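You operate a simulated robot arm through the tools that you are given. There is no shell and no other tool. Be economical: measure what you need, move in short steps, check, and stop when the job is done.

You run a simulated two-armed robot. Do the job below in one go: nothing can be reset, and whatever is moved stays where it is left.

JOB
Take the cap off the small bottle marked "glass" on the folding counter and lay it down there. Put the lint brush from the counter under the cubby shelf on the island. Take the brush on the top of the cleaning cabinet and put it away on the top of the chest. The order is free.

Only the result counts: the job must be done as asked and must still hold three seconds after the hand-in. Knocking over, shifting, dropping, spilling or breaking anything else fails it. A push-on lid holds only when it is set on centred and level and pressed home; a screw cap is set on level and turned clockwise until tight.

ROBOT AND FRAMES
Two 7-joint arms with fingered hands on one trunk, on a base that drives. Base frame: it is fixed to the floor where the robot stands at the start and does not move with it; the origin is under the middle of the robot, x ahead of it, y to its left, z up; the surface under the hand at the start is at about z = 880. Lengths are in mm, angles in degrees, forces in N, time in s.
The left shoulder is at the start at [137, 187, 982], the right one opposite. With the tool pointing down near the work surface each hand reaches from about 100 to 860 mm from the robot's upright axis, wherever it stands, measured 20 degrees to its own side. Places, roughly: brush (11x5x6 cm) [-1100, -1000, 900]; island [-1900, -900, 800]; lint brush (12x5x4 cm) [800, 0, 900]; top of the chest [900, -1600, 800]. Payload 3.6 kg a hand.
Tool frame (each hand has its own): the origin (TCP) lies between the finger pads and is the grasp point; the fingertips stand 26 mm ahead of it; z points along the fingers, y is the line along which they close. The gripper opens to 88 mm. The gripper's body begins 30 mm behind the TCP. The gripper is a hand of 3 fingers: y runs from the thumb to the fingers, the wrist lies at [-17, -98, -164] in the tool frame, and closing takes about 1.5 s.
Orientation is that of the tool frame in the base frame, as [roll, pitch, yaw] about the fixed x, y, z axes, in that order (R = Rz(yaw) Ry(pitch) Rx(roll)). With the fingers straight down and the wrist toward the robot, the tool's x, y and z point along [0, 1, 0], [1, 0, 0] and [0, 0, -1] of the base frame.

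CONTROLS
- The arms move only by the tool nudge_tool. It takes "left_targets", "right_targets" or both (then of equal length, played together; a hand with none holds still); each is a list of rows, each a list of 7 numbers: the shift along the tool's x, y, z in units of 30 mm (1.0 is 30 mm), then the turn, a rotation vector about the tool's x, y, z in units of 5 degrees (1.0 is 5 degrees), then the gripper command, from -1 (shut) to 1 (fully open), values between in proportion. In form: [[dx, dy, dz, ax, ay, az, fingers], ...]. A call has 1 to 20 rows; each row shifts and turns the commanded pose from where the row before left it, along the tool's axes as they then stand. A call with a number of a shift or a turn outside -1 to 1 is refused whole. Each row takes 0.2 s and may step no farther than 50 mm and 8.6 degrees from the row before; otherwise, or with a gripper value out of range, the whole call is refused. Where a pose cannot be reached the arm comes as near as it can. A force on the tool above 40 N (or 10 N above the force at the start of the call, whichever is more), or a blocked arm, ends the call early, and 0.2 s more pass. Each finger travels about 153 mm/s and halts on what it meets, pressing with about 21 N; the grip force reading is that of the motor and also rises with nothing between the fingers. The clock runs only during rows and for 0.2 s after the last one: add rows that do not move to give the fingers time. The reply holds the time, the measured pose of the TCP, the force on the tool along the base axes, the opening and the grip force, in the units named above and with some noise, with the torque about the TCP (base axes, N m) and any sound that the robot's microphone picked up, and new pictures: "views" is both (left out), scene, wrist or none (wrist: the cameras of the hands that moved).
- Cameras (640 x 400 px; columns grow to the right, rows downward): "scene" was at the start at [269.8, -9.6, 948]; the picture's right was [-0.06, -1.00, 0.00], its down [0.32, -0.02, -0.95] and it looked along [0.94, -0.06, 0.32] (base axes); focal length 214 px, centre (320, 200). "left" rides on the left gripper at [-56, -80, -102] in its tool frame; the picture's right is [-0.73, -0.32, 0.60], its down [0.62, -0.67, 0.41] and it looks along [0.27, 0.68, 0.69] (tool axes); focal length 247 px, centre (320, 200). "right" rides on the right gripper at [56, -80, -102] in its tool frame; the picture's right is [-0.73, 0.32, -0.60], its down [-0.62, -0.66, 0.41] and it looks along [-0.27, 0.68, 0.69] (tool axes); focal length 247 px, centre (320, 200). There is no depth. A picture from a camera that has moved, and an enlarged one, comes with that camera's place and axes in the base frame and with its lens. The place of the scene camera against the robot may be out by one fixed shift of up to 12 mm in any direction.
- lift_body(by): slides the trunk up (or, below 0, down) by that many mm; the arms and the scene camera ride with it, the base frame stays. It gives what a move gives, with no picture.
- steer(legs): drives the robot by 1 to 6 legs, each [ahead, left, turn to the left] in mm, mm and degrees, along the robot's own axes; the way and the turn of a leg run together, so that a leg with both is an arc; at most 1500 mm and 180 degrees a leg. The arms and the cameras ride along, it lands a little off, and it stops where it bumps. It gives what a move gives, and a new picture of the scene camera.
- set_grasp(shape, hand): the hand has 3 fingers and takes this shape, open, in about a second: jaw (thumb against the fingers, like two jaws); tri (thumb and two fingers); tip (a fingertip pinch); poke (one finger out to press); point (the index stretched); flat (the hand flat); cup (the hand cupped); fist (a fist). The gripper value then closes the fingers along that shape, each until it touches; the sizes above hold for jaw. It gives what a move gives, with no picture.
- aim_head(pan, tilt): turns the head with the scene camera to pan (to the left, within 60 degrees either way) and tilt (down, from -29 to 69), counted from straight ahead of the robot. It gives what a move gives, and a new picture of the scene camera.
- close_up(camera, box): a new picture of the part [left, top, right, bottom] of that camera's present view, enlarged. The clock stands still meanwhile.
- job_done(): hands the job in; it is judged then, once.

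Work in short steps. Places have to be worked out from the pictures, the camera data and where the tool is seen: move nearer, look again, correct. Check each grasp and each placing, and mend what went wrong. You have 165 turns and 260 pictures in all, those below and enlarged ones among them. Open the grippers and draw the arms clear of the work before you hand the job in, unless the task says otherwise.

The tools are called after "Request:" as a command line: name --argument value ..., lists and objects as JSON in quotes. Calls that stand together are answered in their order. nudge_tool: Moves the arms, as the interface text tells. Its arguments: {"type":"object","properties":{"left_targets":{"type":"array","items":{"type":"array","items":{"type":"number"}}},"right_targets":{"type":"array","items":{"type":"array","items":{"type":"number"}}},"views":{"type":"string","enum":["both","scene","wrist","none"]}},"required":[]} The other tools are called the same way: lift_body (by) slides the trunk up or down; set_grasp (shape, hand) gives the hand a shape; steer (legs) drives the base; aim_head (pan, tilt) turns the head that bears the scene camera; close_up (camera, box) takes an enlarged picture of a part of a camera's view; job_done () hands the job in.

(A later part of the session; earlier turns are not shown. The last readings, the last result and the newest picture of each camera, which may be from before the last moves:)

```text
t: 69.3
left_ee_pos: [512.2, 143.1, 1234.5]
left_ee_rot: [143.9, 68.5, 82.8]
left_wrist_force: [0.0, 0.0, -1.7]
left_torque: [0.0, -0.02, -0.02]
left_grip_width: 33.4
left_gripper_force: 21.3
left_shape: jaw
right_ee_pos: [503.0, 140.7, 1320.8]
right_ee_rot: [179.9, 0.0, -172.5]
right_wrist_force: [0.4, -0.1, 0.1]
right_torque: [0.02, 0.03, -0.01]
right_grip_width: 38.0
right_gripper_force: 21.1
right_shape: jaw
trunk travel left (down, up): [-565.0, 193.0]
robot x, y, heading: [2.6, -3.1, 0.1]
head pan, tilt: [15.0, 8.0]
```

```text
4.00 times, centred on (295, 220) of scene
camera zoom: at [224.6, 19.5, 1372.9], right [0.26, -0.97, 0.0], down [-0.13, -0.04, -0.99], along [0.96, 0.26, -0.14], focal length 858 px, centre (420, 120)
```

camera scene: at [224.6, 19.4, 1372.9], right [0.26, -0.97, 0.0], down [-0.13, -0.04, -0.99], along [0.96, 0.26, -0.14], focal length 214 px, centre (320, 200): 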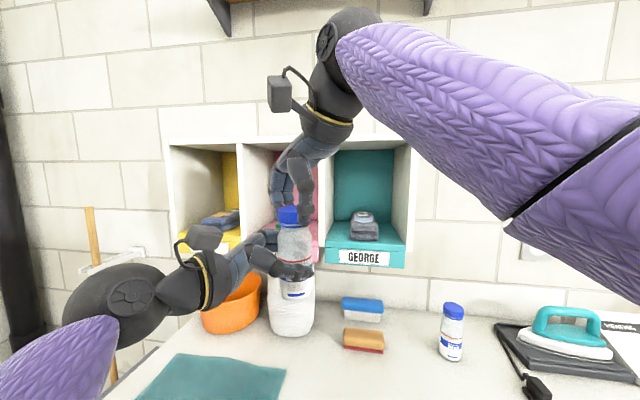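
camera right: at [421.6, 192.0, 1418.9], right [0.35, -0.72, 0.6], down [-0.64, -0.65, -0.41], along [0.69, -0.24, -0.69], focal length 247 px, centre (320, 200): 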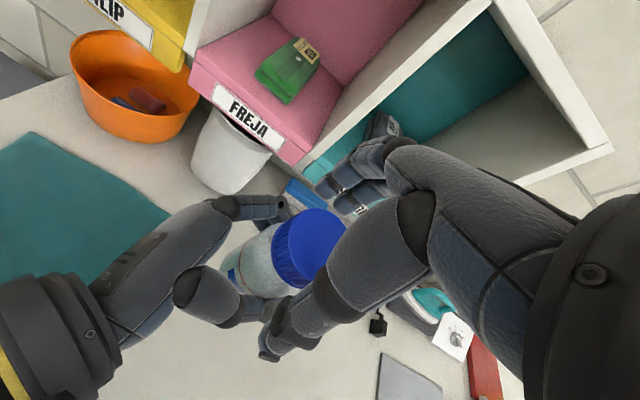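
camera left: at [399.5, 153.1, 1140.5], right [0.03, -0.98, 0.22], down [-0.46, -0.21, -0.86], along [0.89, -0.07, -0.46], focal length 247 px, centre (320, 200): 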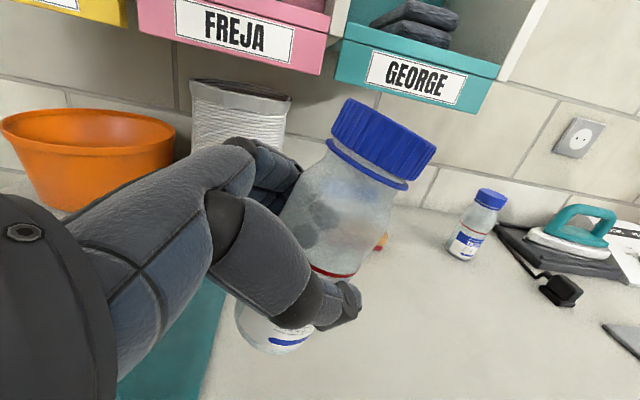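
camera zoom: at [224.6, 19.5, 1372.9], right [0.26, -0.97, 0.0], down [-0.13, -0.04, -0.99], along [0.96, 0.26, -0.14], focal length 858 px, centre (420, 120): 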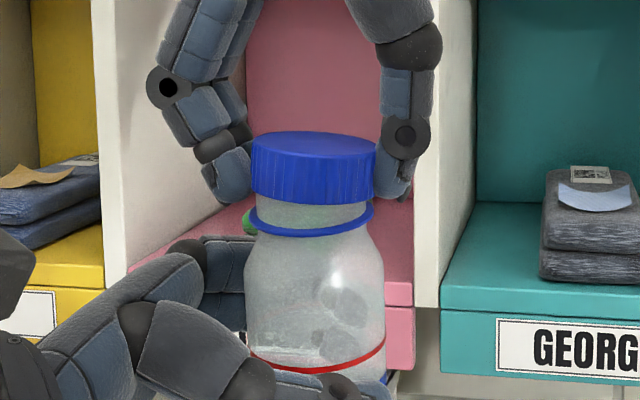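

The gap grew and the forces dropped to zero, so the cap looks free. I lift it straight up gently.

Request:
nudge_tool --right_targets '[[0, 0, -0.2, 0, 0, 0, -1], [0, 0, -0.3, 0, 0, 0, -1], [0, 0, -0.5, 0, 0, 0, -1], [0, 0, -0.5, 0, 0, 0, -1]]' --views "scene"

Request:
close_up --camera "scene" --box '[245, 150, 345, 250]'

```text
t: 70.3
left_ee_pos: [512.7, 142.8, 1235.7]
left_ee_rot: [143.4, 68.5, 82.5]
left_wrist_force: [0.5, 0.0, -1.1]
left_torque: [-0.02, -0.01, 0.03]
left_grip_width: 33.4
left_gripper_force: 21.1
left_shape: jaw
right_ee_pos: [502.4, 139.4, 1365.2]
right_ee_rot: [180.0, 0.0, -172.7]
right_wrist_force: [0.1, 0.0, 0.6]
right_torque: [0.0, 0.02, -0.04]
right_grip_width: 38.0
right_gripper_force: 21.2
right_shape: jaw
trunk travel left (down, up): [-565.0, 193.0]
robot x, y, heading: [0.2, 0.1, 0.2]
head pan, tilt: [15.0, 8.0]
camera scene: at [224.5, 19.4, 1373.0], right [0.26, -0.97, 0.0], down [-0.13, -0.04, -0.99], along [0.96, 0.26, -0.14], focal length 214 px, centre (320, 200)
```

scene: 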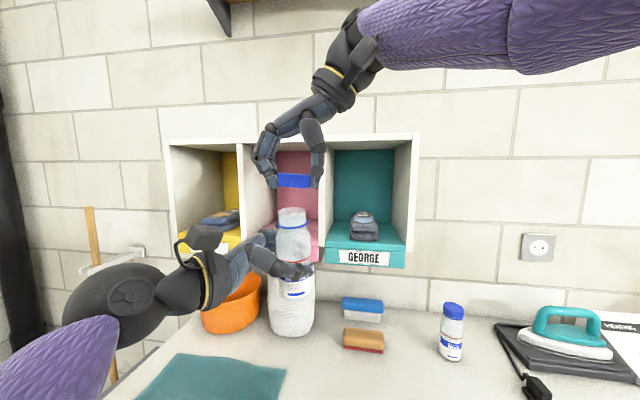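

```text
4.00 times, centred on (295, 200) of scene
camera zoom: at [224.5, 19.4, 1373.0], right [0.26, -0.97, 0.0], down [-0.13, -0.04, -0.99], along [0.96, 0.26, -0.14], focal length 858 px, centre (420, 200)
```

zoom: 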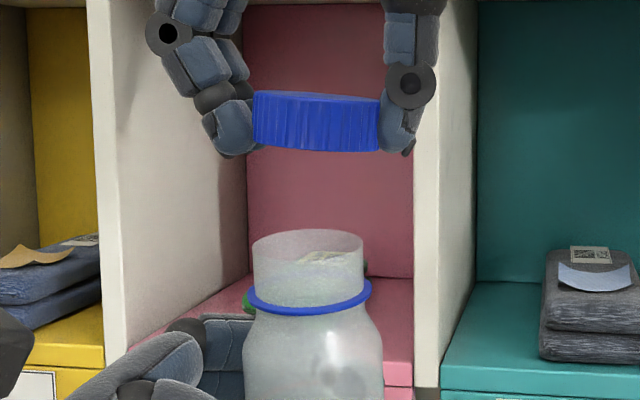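

The cap is off and in the right hand. I carry it up and right to a free stretch of counter, clear of the bottle.

Request:
nudge_tool --right_targets '[[0, 0, -1, 0, 0, 0, -1], [0, -1, 0, 0, 0, 0, -1], [0, -1, 0, 0, 0, 0, -1], [0, -1, 0, 0, 0, 0, -1], [0, -1, 0, 0, 0, 0, -1], [0, -1, 0, 0, 0, 0, -1], [0, -1, 0, 0, 0, 0, -1], [0, -1, 0, 0, 0, 0, -1], [0, -1, 0, 0, 0, 0, -1], [0, -1, 0, 0, 0, 0, -1], [0, 0, 0, 0, 0, 1, -1], [0, 0, 0, 0, 0, 1, -1], [0, 0, 0, 0, 0, 1, -1], [0, 0, 0, 0, 0, 1, -1], [0, 0, 0, 0, 0, 1, -1], [0, 0, 0, 0, 0, 1, -1], [0, 0, 0, 0, 0, 1, -1], [0, 0, 0, 0, 0, 1, -1]]' --views "none"

Request:
aim_head --pan 5 --tilt 40

```text
t: 74.1
left_ee_pos: [511.6, 142.2, 1235.4]
left_ee_rot: [143.3, 68.6, 82.4]
left_wrist_force: [0.0, -0.3, -1.7]
left_torque: [-0.01, 0.01, -0.02]
left_grip_width: 33.3
left_gripper_force: 20.4
left_shape: jaw
right_ee_pos: [531.5, -130.1, 1394.4]
right_ee_rot: [-179.9, 0.0, 147.3]
right_wrist_force: [-0.6, 1.0, -0.8]
right_torque: [0.02, -0.01, 0.03]
right_grip_width: 38.1
right_gripper_force: 21.0
right_shape: jaw
right hand out of reach, approached as far as the arm can: row 1
trunk travel left (down, up): [-565.0, 193.0]
robot x, y, heading: [1.8, 0.0, 0.1]
head pan, tilt: [15.0, 8.0]
```

```text
t: 75.1
left_ee_pos: [513.0, 142.2, 1233.3]
left_ee_rot: [143.3, 68.5, 82.3]
left_wrist_force: [-0.6, -1.0, -0.3]
left_torque: [-0.02, 0.04, 0.0]
left_grip_width: 33.5
left_gripper_force: 21.0
left_shape: jaw
right_ee_pos: [532.0, -130.0, 1394.8]
right_ee_rot: [-180.0, -0.1, 147.4]
right_wrist_force: [0.7, -1.0, 0.1]
right_torque: [-0.01, -0.01, 0.01]
right_grip_width: 38.1
right_gripper_force: 21.3
right_shape: jaw
trunk travel left (down, up): [-565.0, 193.0]
robot x, y, heading: [0.7, 1.5, -0.3]
head pan, tilt: [5.0, 40.0]
camera scene: at [220.0, 2.8, 1322.1], right [0.09, -1.0, 0.0], down [-0.64, -0.06, -0.77], along [0.76, 0.07, -0.64], focal length 214 px, centre (320, 200)
```

scene: 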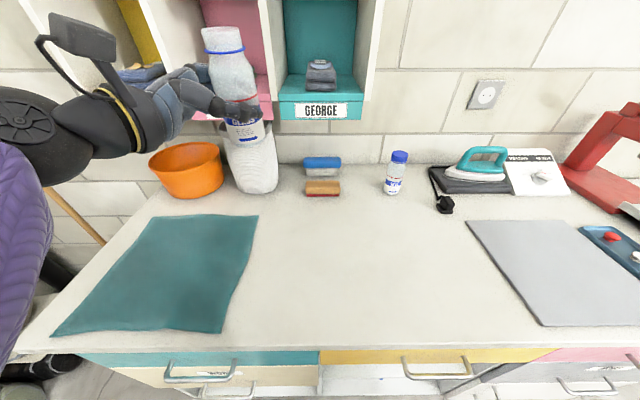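

I'll set the bottle back near its first spot, so I shift the left hand about 90 mm right at this height.

Request:
nudge_tool --left_targets '[[-0.283, -0.513, 0.51, 0, 0, 0, -1], [-0.283, -0.513, 0.51, 0, 0, 0, -1], [-0.283, -0.513, 0.51, 0, 0, 0, -1], [-0.283, -0.513, 0.51, 0, 0, 0, -1], [0, 0, 0, 0, 0, 0, -1]]' --views "none"

```text
t: 76.1
left_ee_pos: [500.6, 106.1, 1220.0]
left_ee_rot: [142.5, 58.6, 82.9]
left_wrist_force: [0.2, 0.5, -1.6]
left_torque: [0.0, -0.01, 0.04]
left_grip_width: 33.5
left_gripper_force: 20.8
left_shape: jaw
right_ee_pos: [532.1, -129.9, 1394.9]
right_ee_rot: [-179.9, 0.0, 147.3]
right_wrist_force: [-0.2, -0.1, 0.0]
right_torque: [0.01, 0.03, -0.01]
right_grip_width: 37.8
right_gripper_force: 21.1
right_shape: jaw
trunk travel left (down, up): [-565.0, 193.0]
robot x, y, heading: [-2.7, -4.2, -0.1]
head pan, tilt: [5.0, 40.0]
stopped in row 4 (left hand): the arm was blocked; the commanded pose is now the measured one
```

That hits the wrist limit again. I return to the good pose, and will use a small base shift to the right instead.

Request:
nudge_tool --left_targets '[[0.11, 0.5, -0.45, 0, 0, 0, -1], [0.11, 0.5, -0.45, 0, 0, 0, -1], [0, 0, 0, 0, -0.785, -0.6, -1], [0, 0, 0, 0, -0.785, -0.6, -1], [0, 0, 0, 0, 0, 0, -1]]' --views "none"

Request:
steer --legs '[[0, -90, 0]]'

```text
t: 77.3
left_ee_pos: [512.5, 142.6, 1236.0]
left_ee_rot: [142.2, 68.6, 82.5]
left_wrist_force: [0.2, -0.3, -2.3]
left_torque: [0.05, 0.01, 0.02]
left_grip_width: 33.3
left_gripper_force: 20.9
left_shape: jaw
right_ee_pos: [531.0, -130.5, 1394.9]
right_ee_rot: [-180.0, 0.0, 147.4]
right_wrist_force: [-0.3, 0.1, -0.5]
right_torque: [0.02, -0.03, -0.01]
right_grip_width: 38.1
right_gripper_force: 21.1
right_shape: jaw
trunk travel left (down, up): [-565.0, 193.0]
robot x, y, heading: [1.5, 1.6, 0.2]
head pan, tilt: [5.0, 40.0]
```

```text
t: 78.4
left_ee_pos: [512.1, 50.8, 1234.8]
left_ee_rot: [142.1, 68.5, 82.5]
left_wrist_force: [0.1, -0.5, -1.1]
left_torque: [0.01, 0.02, 0.03]
left_grip_width: 33.6
left_gripper_force: 21.1
left_shape: jaw
right_ee_pos: [531.9, -221.6, 1394.7]
right_ee_rot: [180.0, 0.1, 147.5]
right_wrist_force: [1.3, -0.9, -1.2]
right_torque: [0.02, 0.02, 0.01]
right_grip_width: 37.7
right_gripper_force: 21.0
right_shape: jaw
trunk travel left (down, up): [-565.0, 193.0]
robot x, y, heading: [-2.2, -90.6, 0.1]
head pan, tilt: [5.0, 40.0]
camera scene: at [220.0, -88.3, 1322.0], right [0.09, -1.0, 0.0], down [-0.64, -0.06, -0.77], along [0.76, 0.07, -0.64], focal length 214 px, centre (320, 200)
```

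scene: 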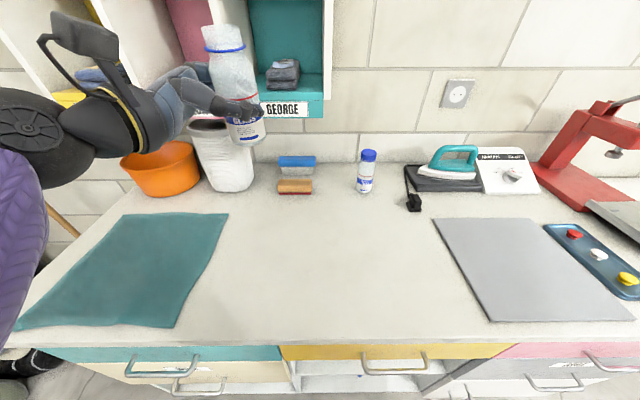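

The spot below is clear for both. I lower the trunk 250 mm, which keeps both hands' poses.

Request:
lift_body --by -250

Request:
aim_head --pan 25 --tilt 20

```text
t: 80.9
left_ee_pos: [511.3, 52.0, 986.9]
left_ee_rot: [142.3, 68.5, 82.9]
left_wrist_force: [-0.7, 1.1, -2.0]
left_torque: [-0.02, 0.0, -0.01]
left_grip_width: 33.5
left_gripper_force: 21.0
left_shape: jaw
right_ee_pos: [532.4, -219.7, 1145.1]
right_ee_rot: [180.0, 0.0, 147.4]
right_wrist_force: [-0.3, 0.6, -0.1]
right_torque: [0.03, -0.01, -0.01]
right_grip_width: 37.8
right_gripper_force: 21.4
right_shape: jaw
trunk travel left (down, up): [-315.0, 443.0]
robot x, y, heading: [0.3, -89.6, -0.0]
head pan, tilt: [5.0, 40.0]
```

```text
t: 81.8
left_ee_pos: [511.5, 52.3, 986.5]
left_ee_rot: [142.6, 68.5, 83.0]
left_wrist_force: [-1.0, 0.2, -1.9]
left_torque: [0.01, 0.01, -0.03]
left_grip_width: 33.5
left_gripper_force: 21.1
left_shape: jaw
right_ee_pos: [532.0, -220.3, 1144.4]
right_ee_rot: [-180.0, 0.0, 147.4]
right_wrist_force: [1.1, -0.5, -1.2]
right_torque: [-0.01, -0.03, -0.01]
right_grip_width: 37.9
right_gripper_force: 20.9
right_shape: jaw
trunk travel left (down, up): [-315.0, 443.0]
robot x, y, heading: [-0.9, -94.2, -0.1]
head pan, tilt: [25.0, 20.0]
camera scene: at [242.2, -55.0, 1090.4], right [0.42, -0.91, 0.0], down [-0.31, -0.15, -0.94], along [0.85, 0.4, -0.34], focal length 214 px, centre (320, 200)
```

scene: 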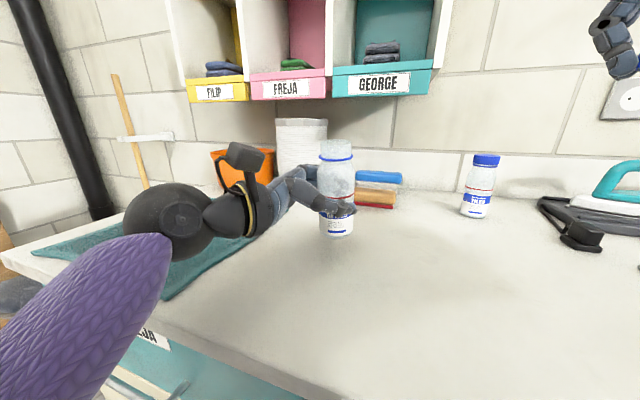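

The arm is clear of the edge. I zoom in to check the bottle's uprightness and its height above the counter.

Request:
close_up --camera "scene" --box '[280, 130, 400, 250]'

Request:
close_up --camera "left" --box '[0, 0, 640, 400]'

```text
3.33 times, centred on (340, 190) of scene
camera zoom: at [242.2, -55.0, 1090.4], right [0.42, -0.91, 0.0], down [-0.31, -0.15, -0.94], along [0.85, 0.4, -0.34], focal length 715 px, centre (253, 233)
```

zoom: 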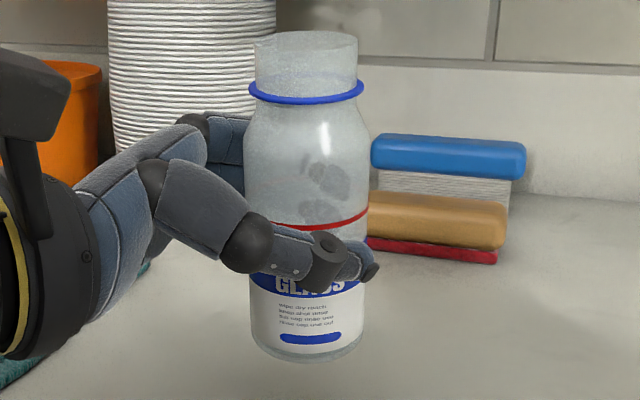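

```text
1.00 times, centred on (320, 200) of left (not enlarged: the box is as wide or as high as the picture)
camera zoom: at [387.9, 77.2, 1050.7], right [0.0, -0.9, 0.44], down [-0.33, -0.42, -0.85], along [0.94, -0.14, -0.3], focal length 247 px, centre (320, 200)
```

zoom: 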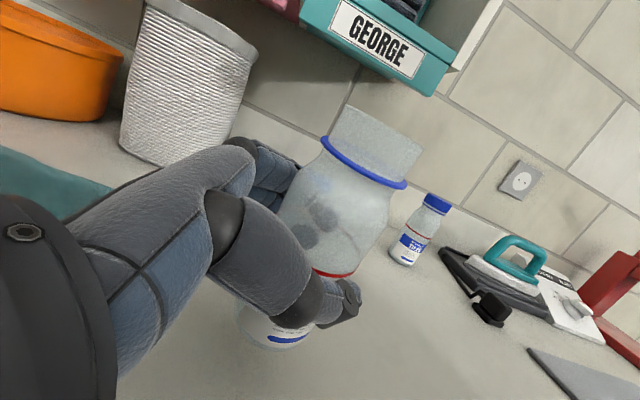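

The bottle is upright within a few degrees and about 40 mm above the counter. I lower the trunk 28 mm and then feel down with the arm.

Request:
lift_body --by -28

Request:
nudge_tool --left_targets '[[0.093, -0.022, 0.029, 0, 0, 0, -1], [0.093, -0.022, 0.029, 0, 0, 0, -1], [0.093, -0.022, 0.029, 0, 0, 0, -1]]' --views "none"

Request:
close_up --camera "scene" --box '[280, 150, 400, 270]'

```text
t: 82.5
left_ee_pos: [511.8, 52.3, 959.1]
left_ee_rot: [142.1, 68.5, 82.6]
left_wrist_force: [-0.3, 0.3, -1.3]
left_torque: [0.02, -0.02, -0.01]
left_grip_width: 33.4
left_gripper_force: 20.7
left_shape: jaw
right_ee_pos: [532.4, -219.7, 1117.9]
right_ee_rot: [-179.9, 0.2, 147.5]
right_wrist_force: [0.0, 0.2, -0.1]
right_torque: [0.01, 0.02, -0.02]
right_grip_width: 37.8
right_gripper_force: 21.3
right_shape: jaw
trunk travel left (down, up): [-287.0, 471.0]
robot x, y, heading: [2.6, -87.8, 0.3]
head pan, tilt: [25.0, 20.0]
```

```text
t: 83.3
left_ee_pos: [512.2, 52.4, 950.3]
left_ee_rot: [142.3, 68.6, 82.8]
left_wrist_force: [0.4, 0.9, -1.5]
left_torque: [-0.04, 0.01, 0.03]
left_grip_width: 33.5
left_gripper_force: 20.6
left_shape: jaw
right_ee_pos: [532.0, -219.3, 1116.6]
right_ee_rot: [180.0, 0.0, 147.5]
right_wrist_force: [-0.4, 0.4, -0.6]
right_torque: [-0.04, -0.03, 0.0]
right_grip_width: 38.0
right_gripper_force: 21.3
right_shape: jaw
trunk travel left (down, up): [-287.0, 471.0]
robot x, y, heading: [-1.5, -92.5, -0.0]
head pan, tilt: [25.0, 20.0]
```

```text
3.33 times, centred on (340, 210) of scene
camera zoom: at [246.7, -54.9, 1060.1], right [0.42, -0.91, 0.0], down [-0.31, -0.14, -0.94], along [0.85, 0.4, -0.34], focal length 715 px, centre (253, 167)
```

zoom: 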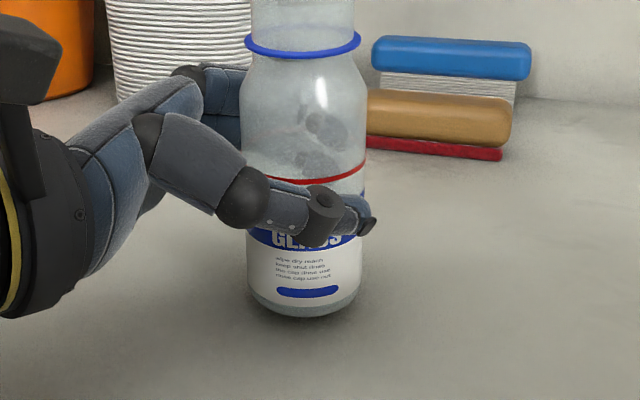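

No contact yet. I keep feeling down in 2.4 mm steps.

Request:
nudge_tool --left_targets '[[0.075, -0.018, 0.023, 0, 0, 0, -1], [0.075, -0.018, 0.023, 0, 0, 0, -1], [0, 0, 0, 0, 0, 0, -1]]' --views "none"

Request:
nudge_tool --left_targets '[[0.075, -0.018, 0.023, 0, 0, 0, -1], [0.05, -0.012, 0.015, 0, 0, 0, -1], [0, 0, 0, 0, 0, 0, -1]]' --views "none"

Request:
close_up --camera "scene" --box '[280, 150, 400, 270]'

```text
t: 84.1
left_ee_pos: [511.6, 52.7, 945.6]
left_ee_rot: [142.5, 68.5, 83.0]
left_wrist_force: [0.4, 0.8, -1.7]
left_torque: [0.0, -0.01, 0.02]
left_grip_width: 33.5
left_gripper_force: 21.4
left_shape: jaw
right_ee_pos: [532.9, -220.1, 1116.2]
right_ee_rot: [-179.9, -0.1, 147.6]
right_wrist_force: [0.9, 0.0, -0.7]
right_torque: [-0.01, -0.03, 0.03]
right_grip_width: 38.0
right_gripper_force: 20.8
right_shape: jaw
trunk travel left (down, up): [-287.0, 471.0]
robot x, y, heading: [1.0, -89.8, 0.0]
head pan, tilt: [25.0, 20.0]
```

```text
t: 84.9
left_ee_pos: [512.9, 52.2, 941.8]
left_ee_rot: [142.0, 68.5, 82.6]
left_wrist_force: [1.3, 0.4, 3.0]
left_torque: [0.0, -0.04, -0.03]
left_grip_width: 33.4
left_gripper_force: 21.0
left_shape: jaw
right_ee_pos: [533.1, -219.9, 1116.1]
right_ee_rot: [179.9, 0.0, 147.5]
right_wrist_force: [-0.2, 0.1, 0.5]
right_torque: [-0.02, 0.02, -0.01]
right_grip_width: 37.9
right_gripper_force: 20.5
right_shape: jaw
trunk travel left (down, up): [-287.0, 471.0]
robot x, y, heading: [2.8, -88.3, 0.4]
head pan, tilt: [25.0, 20.0]
```

```text
3.33 times, centred on (340, 210) of scene
camera zoom: at [246.6, -55.0, 1060.2], right [0.42, -0.91, 0.0], down [-0.31, -0.14, -0.94], along [0.85, 0.4, -0.34], focal length 715 px, centre (253, 167)
```

zoom: 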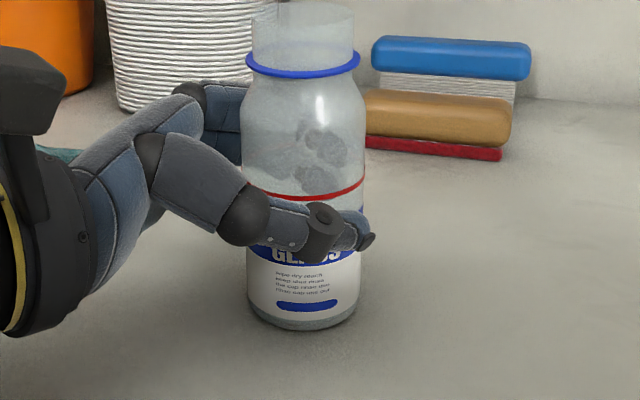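

Contact is felt (+4.7 N). I press 1 mm more to seat it, then open slowly.

Request:
nudge_tool --left_targets '[[0.04, -0.009, 0.012, 0, 0, 0, -1], [0, 0, 0, 0, 0, 0, -0.3], [0, 0, 0, 0, 0, 0, -0.1], [0, 0, 0, 0, 0, 0, 0.1], [0, 0, 0, 0, 0, 0, 0.3], [0, 0, 0, 0, 0, 0, 0.6], [0, 0, 0, 0, 0, 0, 1], [0, 0, 0, 0, 0, 0, 1]]' --views "both"

Request:
close_up --camera "scene" --box '[280, 150, 400, 270]'

```text
t: 86.7
left_ee_pos: [511.4, 52.9, 940.4]
left_ee_rot: [142.3, 68.6, 82.8]
left_wrist_force: [0.1, 0.4, -0.2]
left_torque: [0.01, 0.02, 0.01]
left_grip_width: 87.4
left_gripper_force: 0.0
left_shape: jaw
right_ee_pos: [532.1, -220.0, 1117.2]
right_ee_rot: [180.0, 0.0, 147.5]
right_wrist_force: [1.0, -1.3, -0.9]
right_torque: [-0.02, 0.01, -0.02]
right_grip_width: 38.0
right_gripper_force: 21.9
right_shape: jaw
trunk travel left (down, up): [-287.0, 471.0]
robot x, y, heading: [-3.6, -90.9, 0.3]
head pan, tilt: [25.0, 20.0]
camera scene: at [246.6, -54.9, 1060.1], right [0.42, -0.91, 0.0], down [-0.31, -0.14, -0.94], along [0.85, 0.4, -0.34], focal length 214 px, centre (320, 200)
camera left: at [388.1, 77.7, 1004.1], right [0.0, -0.9, 0.44], down [-0.33, -0.42, -0.85], along [0.94, -0.14, -0.3], focal length 247 px, centre (320, 200)
```

scene: 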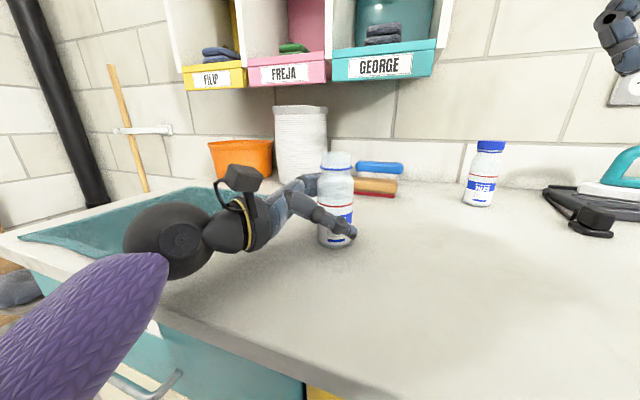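
left: 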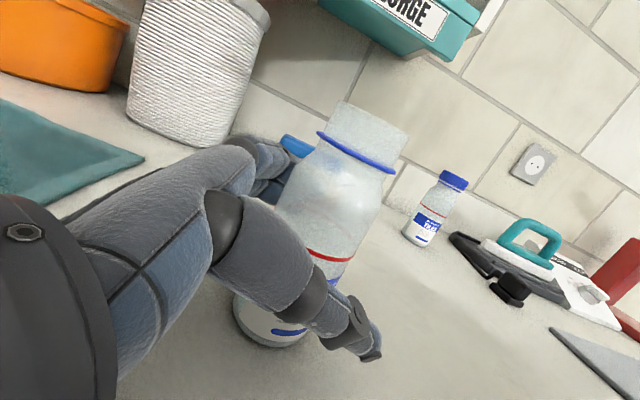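

```text
3.33 times, centred on (340, 210) of scene
camera zoom: at [246.6, -54.9, 1060.1], right [0.42, -0.91, 0.0], down [-0.31, -0.14, -0.94], along [0.85, 0.4, -0.34], focal length 715 px, centre (253, 167)
```

zoom: 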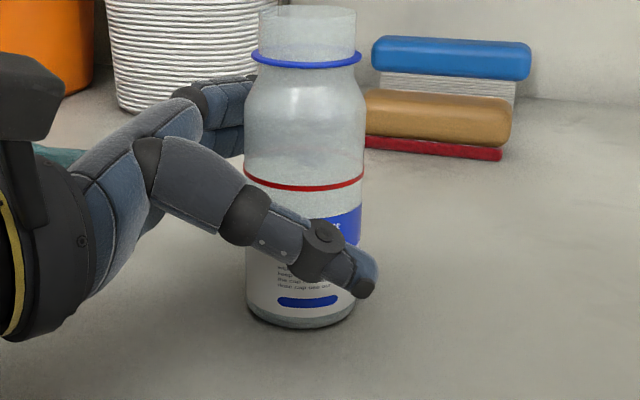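

The bottle stands upright. I back the left hand out along its fingers.

Request:
nudge_tool --left_targets '[[0, 0, -0.5, 0, 0, 0, 1], [0, 0, -0.8, 0, 0, 0, 1], [0, 0, -1, 0, 0, 0, 1], [0, 0, -1, 0, 0, 0, 1], [0, 0, -1, 0, 0, 0, 1]]' --views "scene"

```text
t: 87.9
left_ee_pos: [446.8, 157.9, 976.8]
left_ee_rot: [142.1, 68.7, 82.6]
left_wrist_force: [0.0, 0.6, -0.6]
left_torque: [0.02, 0.02, 0.02]
left_grip_width: 87.7
left_gripper_force: 0.1
left_shape: jaw
right_ee_pos: [532.5, -218.8, 1116.8]
right_ee_rot: [-179.9, 0.0, 147.5]
right_wrist_force: [0.5, 0.0, -0.2]
right_torque: [-0.01, 0.0, -0.04]
right_grip_width: 38.1
right_gripper_force: 21.1
right_shape: jaw
trunk travel left (down, up): [-287.0, 471.0]
robot x, y, heading: [-0.9, -89.1, 0.4]
head pan, tilt: [25.0, 20.0]
camera scene: at [246.4, -54.7, 1060.2], right [0.42, -0.91, 0.0], down [-0.31, -0.15, -0.94], along [0.85, 0.4, -0.34], focal length 214 px, centre (320, 200)
```

scene: 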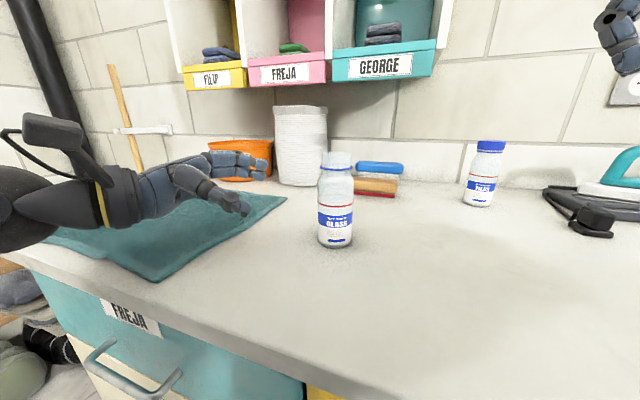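

The bottle stands alone. Now I lower the cap toward the counter with the right hand while raising the left hand clear.

Request:
nudge_tool --left_targets '[[-0.93, 0.22, -0.29, 0, 0, 0, 1], [-0.93, 0.22, -0.29, 0, 0, 0, 1], [-0.93, 0.22, -0.29, 0, 0, 0, 1], [-0.93, 0.22, -0.29, 0, 0, 0, 1], [-0.93, 0.22, -0.29, 0, 0, 0, 1], [-0.93, 0.22, -0.29, 0, 0, 0, 1], [0, 0, 0, 0, 0, 0, 1]]' --right_targets '[[0, 0, 0.95, 0, 0, 0, -1], [0, 0, 0.95, 0, 0, 0, -1], [0, 0, 0.95, 0, 0, 0, -1], [0, 0, 0.95, 0, 0, 0, -1], [0, 0, 0.95, 0, 0, 0, -1], [0, 0, 0.95, 0, 0, 0, -1], [0, 0, 0.5, 0, 0, 0, -1]]' --views "none"

Request:
aim_head --pan -15 --tilt 25

```text
t: 89.5
left_ee_pos: [464.2, 166.2, 1151.3]
left_ee_rot: [142.3, 68.5, 82.8]
left_wrist_force: [-0.3, 0.0, 0.2]
left_torque: [0.0, -0.01, 0.01]
left_grip_width: 87.8
left_gripper_force: 0.1
left_shape: jaw
left hand out of reach, approached as far as the arm can: row 3, 4, 5
right_ee_pos: [531.3, -220.2, 929.3]
right_ee_rot: [179.9, 0.0, 147.5]
right_wrist_force: [-0.4, 0.4, 0.0]
right_torque: [-0.01, -0.01, 0.01]
right_grip_width: 37.8
right_gripper_force: 21.4
right_shape: jaw
trunk travel left (down, up): [-287.0, 471.0]
robot x, y, heading: [-1.3, -92.9, 0.3]
head pan, tilt: [25.0, 20.0]
```

```text
t: 90.6
left_ee_pos: [464.5, 166.3, 1150.4]
left_ee_rot: [142.4, 68.5, 82.7]
left_wrist_force: [0.3, 0.0, 0.1]
left_torque: [-0.01, -0.01, -0.02]
left_grip_width: 87.5
left_gripper_force: 0.1
left_shape: jaw
right_ee_pos: [531.5, -220.0, 929.4]
right_ee_rot: [180.0, 0.0, 147.5]
right_wrist_force: [0.1, -0.4, 0.4]
right_torque: [-0.01, -0.04, -0.01]
right_grip_width: 37.9
right_gripper_force: 21.5
right_shape: jaw
trunk travel left (down, up): [-287.0, 471.0]
robot x, y, heading: [-0.9, -92.9, 0.1]
head pan, tilt: [-15.0, 25.0]
camera scene: at [251.3, -118.0, 1052.0], right [-0.26, -0.97, 0.0], down [-0.41, 0.11, -0.91], along [0.88, -0.23, -0.42], focal length 214 px, centre (320, 200)
```

scene: 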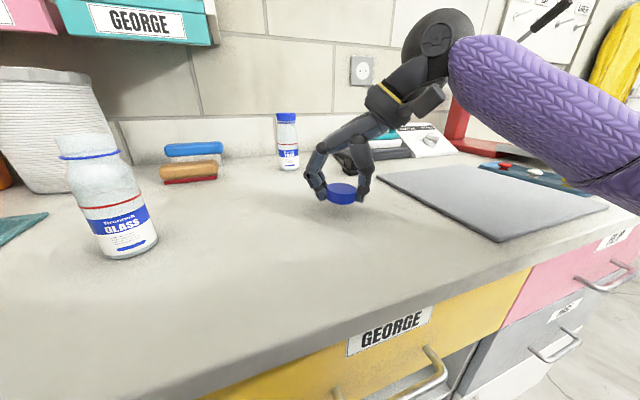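

The cap is about 20 mm above a clear bit of counter. I feel down gently.

Request:
nudge_tool --right_targets '[[0, 0, 0.2, 0, 0, 0, -1], [0, 0, 0.2, 0, 0, 0, -1], [0, 0, 0.1, 0, 0, 0, -1], [0, 0, 0.1, 0, 0, 0, -1], [0, 0, 0, 0, 0, 0, -1]]' --views "none"

Request:
close_up --camera "scene" --box '[290, 140, 390, 230]'

```text
t: 91.8
left_ee_pos: [465.0, 167.0, 1150.9]
left_ee_rot: [142.3, 68.5, 82.7]
left_wrist_force: [-0.5, 0.5, -0.5]
left_torque: [0.0, -0.03, 0.01]
left_grip_width: 88.0
left_gripper_force: 0.0
left_shape: jaw
right_ee_pos: [531.9, -218.8, 912.2]
right_ee_rot: [179.9, -0.1, 147.4]
right_wrist_force: [0.5, -0.8, -0.9]
right_torque: [0.02, 0.0, 0.02]
right_grip_width: 37.8
right_gripper_force: 21.7
right_shape: jaw
trunk travel left (down, up): [-287.0, 471.0]
robot x, y, heading: [3.2, -90.8, 0.3]
head pan, tilt: [-15.0, 25.0]
```

```text
4.44 times, centred on (340, 185) of scene
camera zoom: at [251.3, -118.1, 1052.0], right [-0.26, -0.97, 0.0], down [-0.41, 0.11, -0.91], along [0.88, -0.23, -0.42], focal length 953 px, centre (231, 267)
```

zoom: 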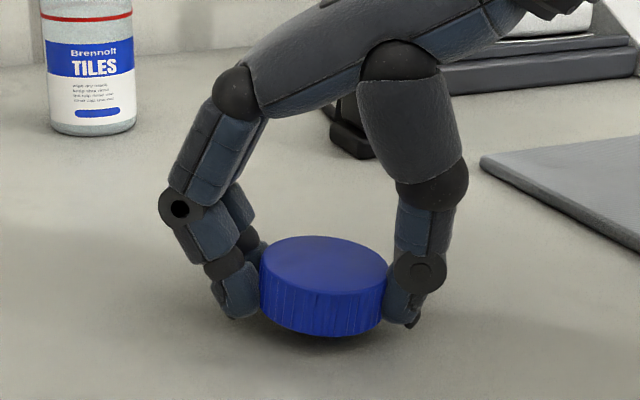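

Still slightly above the surface. Continue in small steps.

Request:
nudge_tool --right_targets '[[0, 0, 0.1, 0, 0, 0, -1], [0, 0, 0.07, 0, 0, 0, -1], [0, 0, 0, 0, 0, 0, -1]]' --views "none"

Request:
nudge_tool --right_targets '[[0, 0, 0.07, 0, 0, 0, -1], [0, 0, 0, 0, 0, 0, -1]]' --views "none"

Request:
close_up --camera "scene" --box '[290, 140, 390, 230]'

```text
t: 92.6
left_ee_pos: [463.9, 165.1, 1150.8]
left_ee_rot: [142.3, 68.5, 82.7]
left_wrist_force: [0.6, -0.6, -1.1]
left_torque: [-0.01, -0.02, 0.0]
left_grip_width: 87.8
left_gripper_force: 0.1
left_shape: jaw
right_ee_pos: [531.4, -220.0, 907.2]
right_ee_rot: [180.0, 0.0, 147.5]
right_wrist_force: [0.2, 0.1, -0.2]
right_torque: [0.02, -0.01, 0.0]
right_grip_width: 38.0
right_gripper_force: 21.2
right_shape: jaw
trunk travel left (down, up): [-287.0, 471.0]
robot x, y, heading: [1.9, -87.1, 0.3]
head pan, tilt: [-15.0, 25.0]
```

```text
t: 93.2
left_ee_pos: [464.8, 165.9, 1151.1]
left_ee_rot: [142.0, 68.6, 82.4]
left_wrist_force: [-0.5, 0.8, -1.1]
left_torque: [0.0, 0.02, -0.03]
left_grip_width: 87.6
left_gripper_force: 0.1
left_shape: jaw
right_ee_pos: [531.8, -218.4, 906.5]
right_ee_rot: [180.0, 0.1, 147.5]
right_wrist_force: [0.9, -0.5, 7.0]
right_torque: [0.04, -0.04, -0.02]
right_grip_width: 38.0
right_gripper_force: 20.3
right_shape: jaw
trunk travel left (down, up): [-287.0, 471.0]
robot x, y, heading: [-0.1, -89.6, 0.1]
head pan, tilt: [-15.0, 25.0]
```

```text
4.44 times, centred on (340, 185) of scene
camera zoom: at [250.9, -118.1, 1052.2], right [-0.26, -0.97, 0.0], down [-0.41, 0.11, -0.91], along [0.88, -0.23, -0.42], focal length 953 px, centre (231, 267)
```

zoom: 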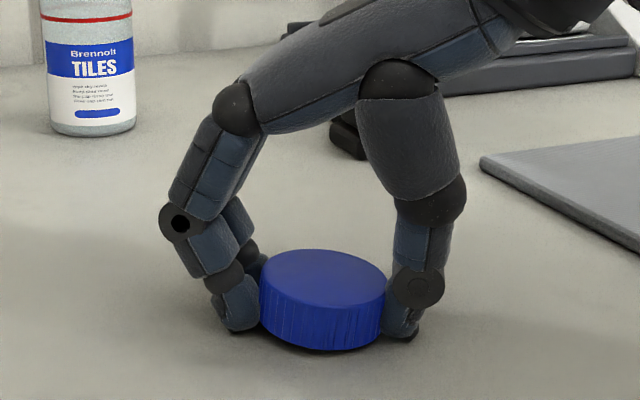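

Contact at 7 N. I open slowly and lift away.

Request:
nudge_tool --right_targets '[[0, 0, 0, 0, 0, 0, -0.1], [0, 0, 0, 0, 0, 0, 0.2], [0, 0, 0, 0, 0, 0, 0.6], [0, 0, 0, 0, 0, 0, 1], [0, 0, 0, 0, 0, 0, 1], [0, 0, -0.5, 0, 0, 0, 1], [0, 0, -1, 0, 0, 0, 1], [0, 0, -1, 0, 0, 0, 1], [0, 0, -1, 0, 0, 0, 1], [0, 0, -1, 0, 0, 0, 1]]' --views "scene"

Request:
close_up --camera "scene" --box '[290, 140, 390, 230]'

```text
t: 95.4
left_ee_pos: [464.5, 167.5, 1151.3]
left_ee_rot: [142.3, 68.7, 82.5]
left_wrist_force: [0.0, -0.5, 0.1]
left_torque: [0.05, 0.06, 0.02]
left_grip_width: 87.7
left_gripper_force: 0.1
left_shape: jaw
right_ee_pos: [533.0, -218.6, 1042.6]
right_ee_rot: [-179.8, 0.0, 147.5]
right_wrist_force: [-0.1, 0.0, -0.6]
right_torque: [0.0, 0.0, -0.02]
right_grip_width: 87.8
right_gripper_force: 0.0
right_shape: jaw
trunk travel left (down, up): [-287.0, 471.0]
robot x, y, heading: [3.4, -90.5, 0.1]
head pan, tilt: [-15.0, 25.0]
camera scene: at [251.2, -118.0, 1052.0], right [-0.26, -0.97, 0.0], down [-0.41, 0.11, -0.91], along [0.88, -0.23, -0.42], focal length 214 px, centre (320, 200)
```

scene: 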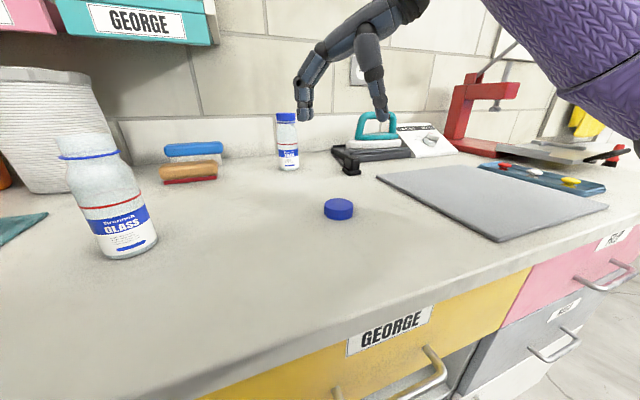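

```text
4.44 times, centred on (340, 185) of scene
camera zoom: at [251.2, -118.0, 1052.0], right [-0.26, -0.97, 0.0], down [-0.41, 0.11, -0.91], along [0.88, -0.23, -0.42], focal length 953 px, centre (231, 267)
```

zoom: 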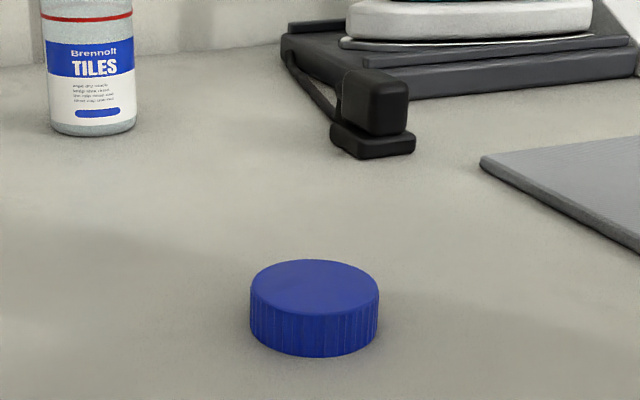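

The cap lies flat on the counter; that part is done. Next is the lint brush with the left hand: I rotate the left hand back to fingers-down and pull the right hand up and back.

Request:
nudge_tool --left_targets '[[0, 0, 0, 0.368, 0.903, 0.204, 1], [0, 0, 0, 0.368, 0.903, 0.204, 1], [0, 0, 0, 0.368, 0.903, 0.204, 1], [0, 0, 0, 0.368, 0.903, 0.204, 1], [0, 0, 0, 0.368, 0.903, 0.204, 1], [0, 0, 0, 0.368, 0.903, 0.204, 1], [0, 0, 0, 0.368, 0.903, 0.204, 1], [0, 0, 0, 0.368, 0.903, 0.204, 1], [0, 0, 0, 0.368, 0.903, 0.204, 1], [0, 0, 0, 0.368, 0.903, 0.204, 1], [0, 0, 0, 0.368, 0.903, 0.204, 1], [0, 0, 0, 0.368, 0.903, 0.204, 1], [0, 0, 0, 0.368, 0.903, 0.204, 1], [0, 0, 0, 0.368, 0.903, 0.204, 1], [0, 0, 0, 0.368, 0.903, 0.204, 1]]' --right_targets '[[0.244, -0.155, -0.467, 0, 0, 0, 1], [0.244, -0.155, -0.467, 0, 0, 0, 1], [0.244, -0.155, -0.467, 0, 0, 0, 1], [0.244, -0.155, -0.467, 0, 0, 0, 1], [0.244, -0.155, -0.467, 0, 0, 0, 1], [0.244, -0.155, -0.467, 0, 0, 0, 1], [0.244, -0.155, -0.467, 0, 0, 0, 1], [0.244, -0.155, -0.467, 0, 0, 0, 1], [0.244, -0.155, -0.467, 0, 0, 0, 1], [0.244, -0.155, -0.467, 0, 0, 0, 1], [0.244, -0.155, -0.467, 0, 0, 0, 1], [0.244, -0.155, -0.467, 0, 0, 0, 1], [0.244, -0.155, -0.467, 0, 0, 0, 1], [0.244, -0.155, -0.467, 0, 0, 0, 1], [0.244, -0.155, -0.467, 0, 0, 0, 1]]' --views "none"

Request:
lift_body --by 150

Request:
steer --legs '[[0, 140, 0]]'

```text
t: 98.6
left_ee_pos: [464.5, 165.5, 1152.1]
left_ee_rot: [179.7, 0.0, 91.4]
left_wrist_force: [0.4, 0.0, -0.1]
left_torque: [0.0, 0.02, 0.01]
left_grip_width: 87.6
left_gripper_force: 0.0
left_shape: jaw
right_ee_pos: [401.8, -218.8, 1251.8]
right_ee_rot: [-180.0, 0.0, 147.5]
right_wrist_force: [-0.6, 0.2, 0.9]
right_torque: [-0.01, 0.02, 0.01]
right_grip_width: 87.2
right_gripper_force: 0.0
right_shape: jaw
trunk travel left (down, up): [-287.0, 471.0]
robot x, y, heading: [-1.8, -90.7, 0.2]
head pan, tilt: [-15.0, 25.0]
```

```text
t: 100.3
left_ee_pos: [464.7, 164.3, 1302.4]
left_ee_rot: [179.6, 0.1, 91.3]
left_wrist_force: [-0.3, -0.2, -0.3]
left_torque: [0.02, -0.01, -0.02]
left_grip_width: 87.8
left_gripper_force: 0.2
left_shape: jaw
right_ee_pos: [403.7, -220.6, 1400.2]
right_ee_rot: [-179.9, 0.0, 147.6]
right_wrist_force: [-0.3, 0.2, 0.8]
right_torque: [-0.02, -0.01, 0.0]
right_grip_width: 87.6
right_gripper_force: 0.0
right_shape: jaw
trunk travel left (down, up): [-437.0, 321.0]
robot x, y, heading: [-2.7, -92.6, 0.0]
head pan, tilt: [-15.0, 25.0]
```

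```text
t: 101.7
left_ee_pos: [463.2, 309.9, 1300.8]
left_ee_rot: [179.7, 0.2, 91.6]
left_wrist_force: [-0.6, 1.3, 1.0]
left_torque: [-0.03, 0.01, 0.0]
left_grip_width: 88.0
left_gripper_force: 0.0
left_shape: jaw
right_ee_pos: [402.1, -75.3, 1401.3]
right_ee_rot: [-179.9, 0.1, 147.7]
right_wrist_force: [0.0, 0.4, 1.0]
right_torque: [0.01, 0.0, -0.03]
right_grip_width: 87.8
right_gripper_force: 0.0
right_shape: jaw
trunk travel left (down, up): [-437.0, 321.0]
robot x, y, heading: [1.7, 52.8, 0.0]
head pan, tilt: [-15.0, 25.0]
camera scene: at [231.5, 25.5, 1212.8], right [-0.25, -0.97, 0.0], down [-0.41, 0.11, -0.91], along [0.88, -0.23, -0.42], focal length 214 px, centre (320, 200)
```

scene: 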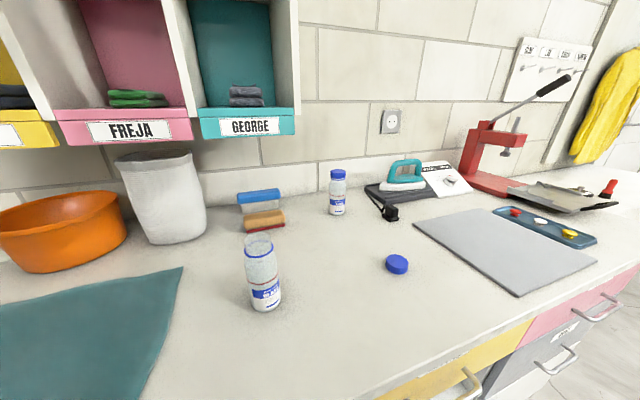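

Now I bring the left hand forward and down toward the brush, staying left of the bottle, and look with its camera.

Request:
nudge_tool --left_targets '[[-0.76, 0.89, 0.95, 0, 0, 0, 1], [-0.76, 0.89, 0.95, 0, 0, 0, 1], [-0.76, 0.89, 0.95, 0, 0, 0, 1], [-0.76, 0.89, 0.95, 0, 0, 0, 1], [-0.76, 0.89, 0.95, 0, 0, 0, 1], [-0.76, 0.89, 0.95, 0, 0, 0, 1], [-0.76, 0.89, 0.95, 0, 0, 0, 1], [0, 0, 0, 0, 0, 0, 1]]' --views "both"

```text
t: 103.5
left_ee_pos: [656.2, 150.6, 1102.5]
left_ee_rot: [179.6, 0.1, 91.5]
left_wrist_force: [-0.5, -0.2, 0.2]
left_torque: [0.02, -0.01, 0.01]
left_grip_width: 87.5
left_gripper_force: 0.0
left_shape: jaw
right_ee_pos: [401.3, -77.6, 1401.6]
right_ee_rot: [-180.0, 0.0, 147.7]
right_wrist_force: [-0.1, -0.3, 0.0]
right_torque: [0.0, 0.02, -0.02]
right_grip_width: 87.7
right_gripper_force: 0.1
right_shape: jaw
trunk travel left (down, up): [-437.0, 321.0]
robot x, y, heading: [-0.1, 52.5, 0.3]
head pan, tilt: [-15.0, 25.0]
camera scene: at [231.2, 24.7, 1212.8], right [-0.25, -0.97, 0.0], down [-0.41, 0.11, -0.91], along [0.88, -0.23, -0.42], focal length 214 px, centre (320, 200)
camera left: at [577.0, 92.7, 1205.1], right [-0.3, -0.74, -0.6], down [-0.68, 0.61, -0.42], along [0.67, 0.28, -0.68], focal length 247 px, centre (320, 200)
```

scene: 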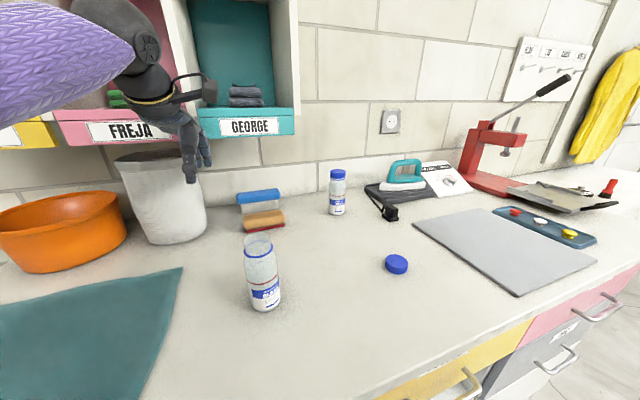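
left: 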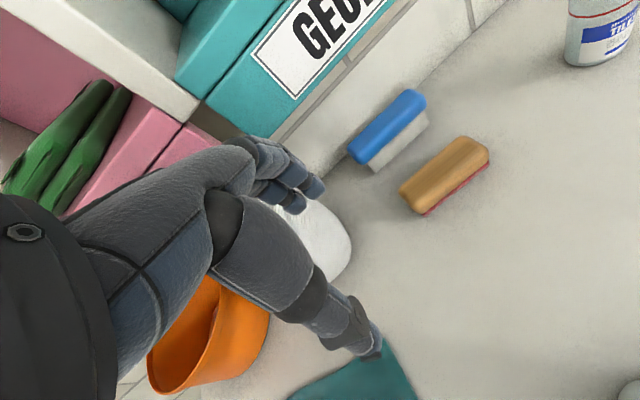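

The brush is centred near [772, 43], long axis along y. I move in front of it, lower, for a closer view.

Request:
nudge_tool --left_targets '[[-0.88, 0, 0.83, 0, 0, 0, 1], [-0.88, 0, 0.83, 0, 0, 0, 1], [-0.88, 0, 0.83, 0, 0, 0, 1], [-0.88, 0, 0.83, 0, 0, 0, 1], [0, 0, 0, 0, 0, 0, 1]]' --views "both"

Request:
close_up --camera "left" --box '[300, 0, 620, 200]'

```text
t: 104.7
left_ee_pos: [661.6, 48.2, 1005.8]
left_ee_rot: [179.6, 0.2, 91.6]
left_wrist_force: [0.0, 0.4, 0.1]
left_torque: [0.03, -0.02, -0.02]
left_grip_width: 87.7
left_gripper_force: 0.1
left_shape: jaw
right_ee_pos: [401.7, -76.6, 1400.6]
right_ee_rot: [-180.0, 0.1, 147.7]
right_wrist_force: [-0.3, -0.2, -0.6]
right_torque: [0.0, -0.02, 0.01]
right_grip_width: 87.5
right_gripper_force: 0.1
right_shape: jaw
trunk travel left (down, up): [-437.0, 321.0]
robot x, y, heading: [-2.8, 52.8, 0.2]
head pan, tilt: [-15.0, 25.0]
camera scene: at [231.6, 24.6, 1212.7], right [-0.25, -0.97, 0.0], down [-0.41, 0.11, -0.91], along [0.88, -0.23, -0.42], focal length 214 px, centre (320, 200)
camera left: at [580.4, -9.4, 1107.6], right [-0.3, -0.74, -0.6], down [-0.68, 0.6, -0.42], along [0.67, 0.28, -0.68], focal length 247 px, centre (320, 200)
```

scene: 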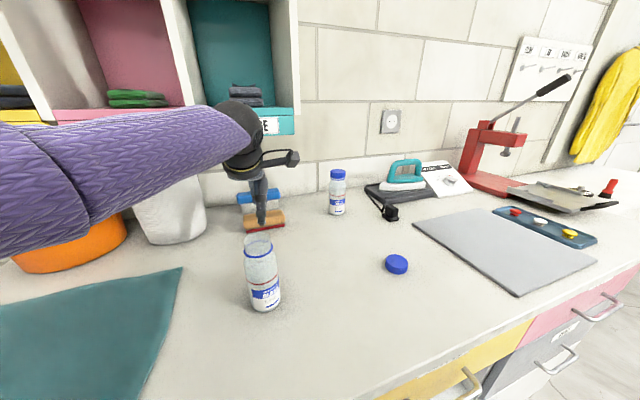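
left: 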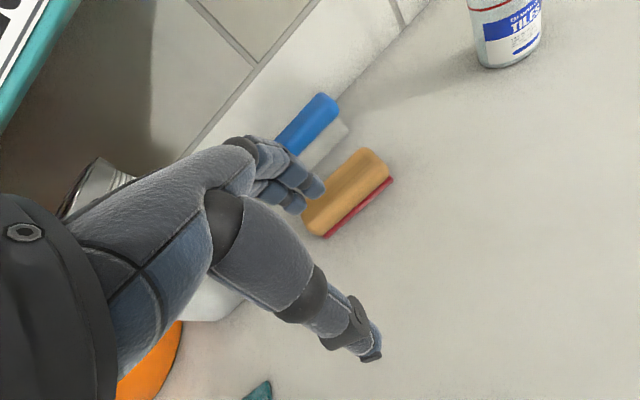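

```text
2.00 times, centred on (460, 100) of left
camera zoom: at [580.4, -9.4, 1107.6], right [-0.3, -0.74, -0.6], down [-0.68, 0.6, -0.42], along [0.67, 0.28, -0.68], focal length 494 px, centre (40, 400)
```

zoom: 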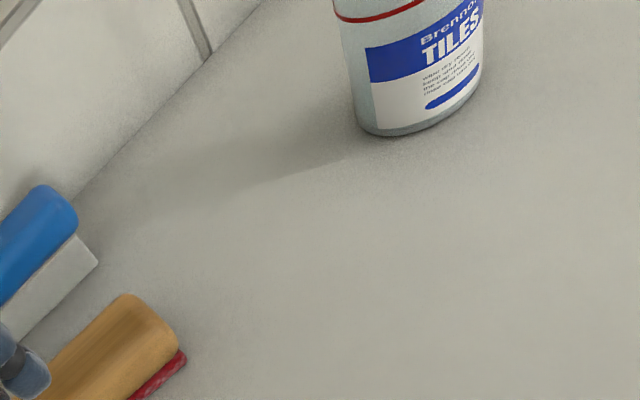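

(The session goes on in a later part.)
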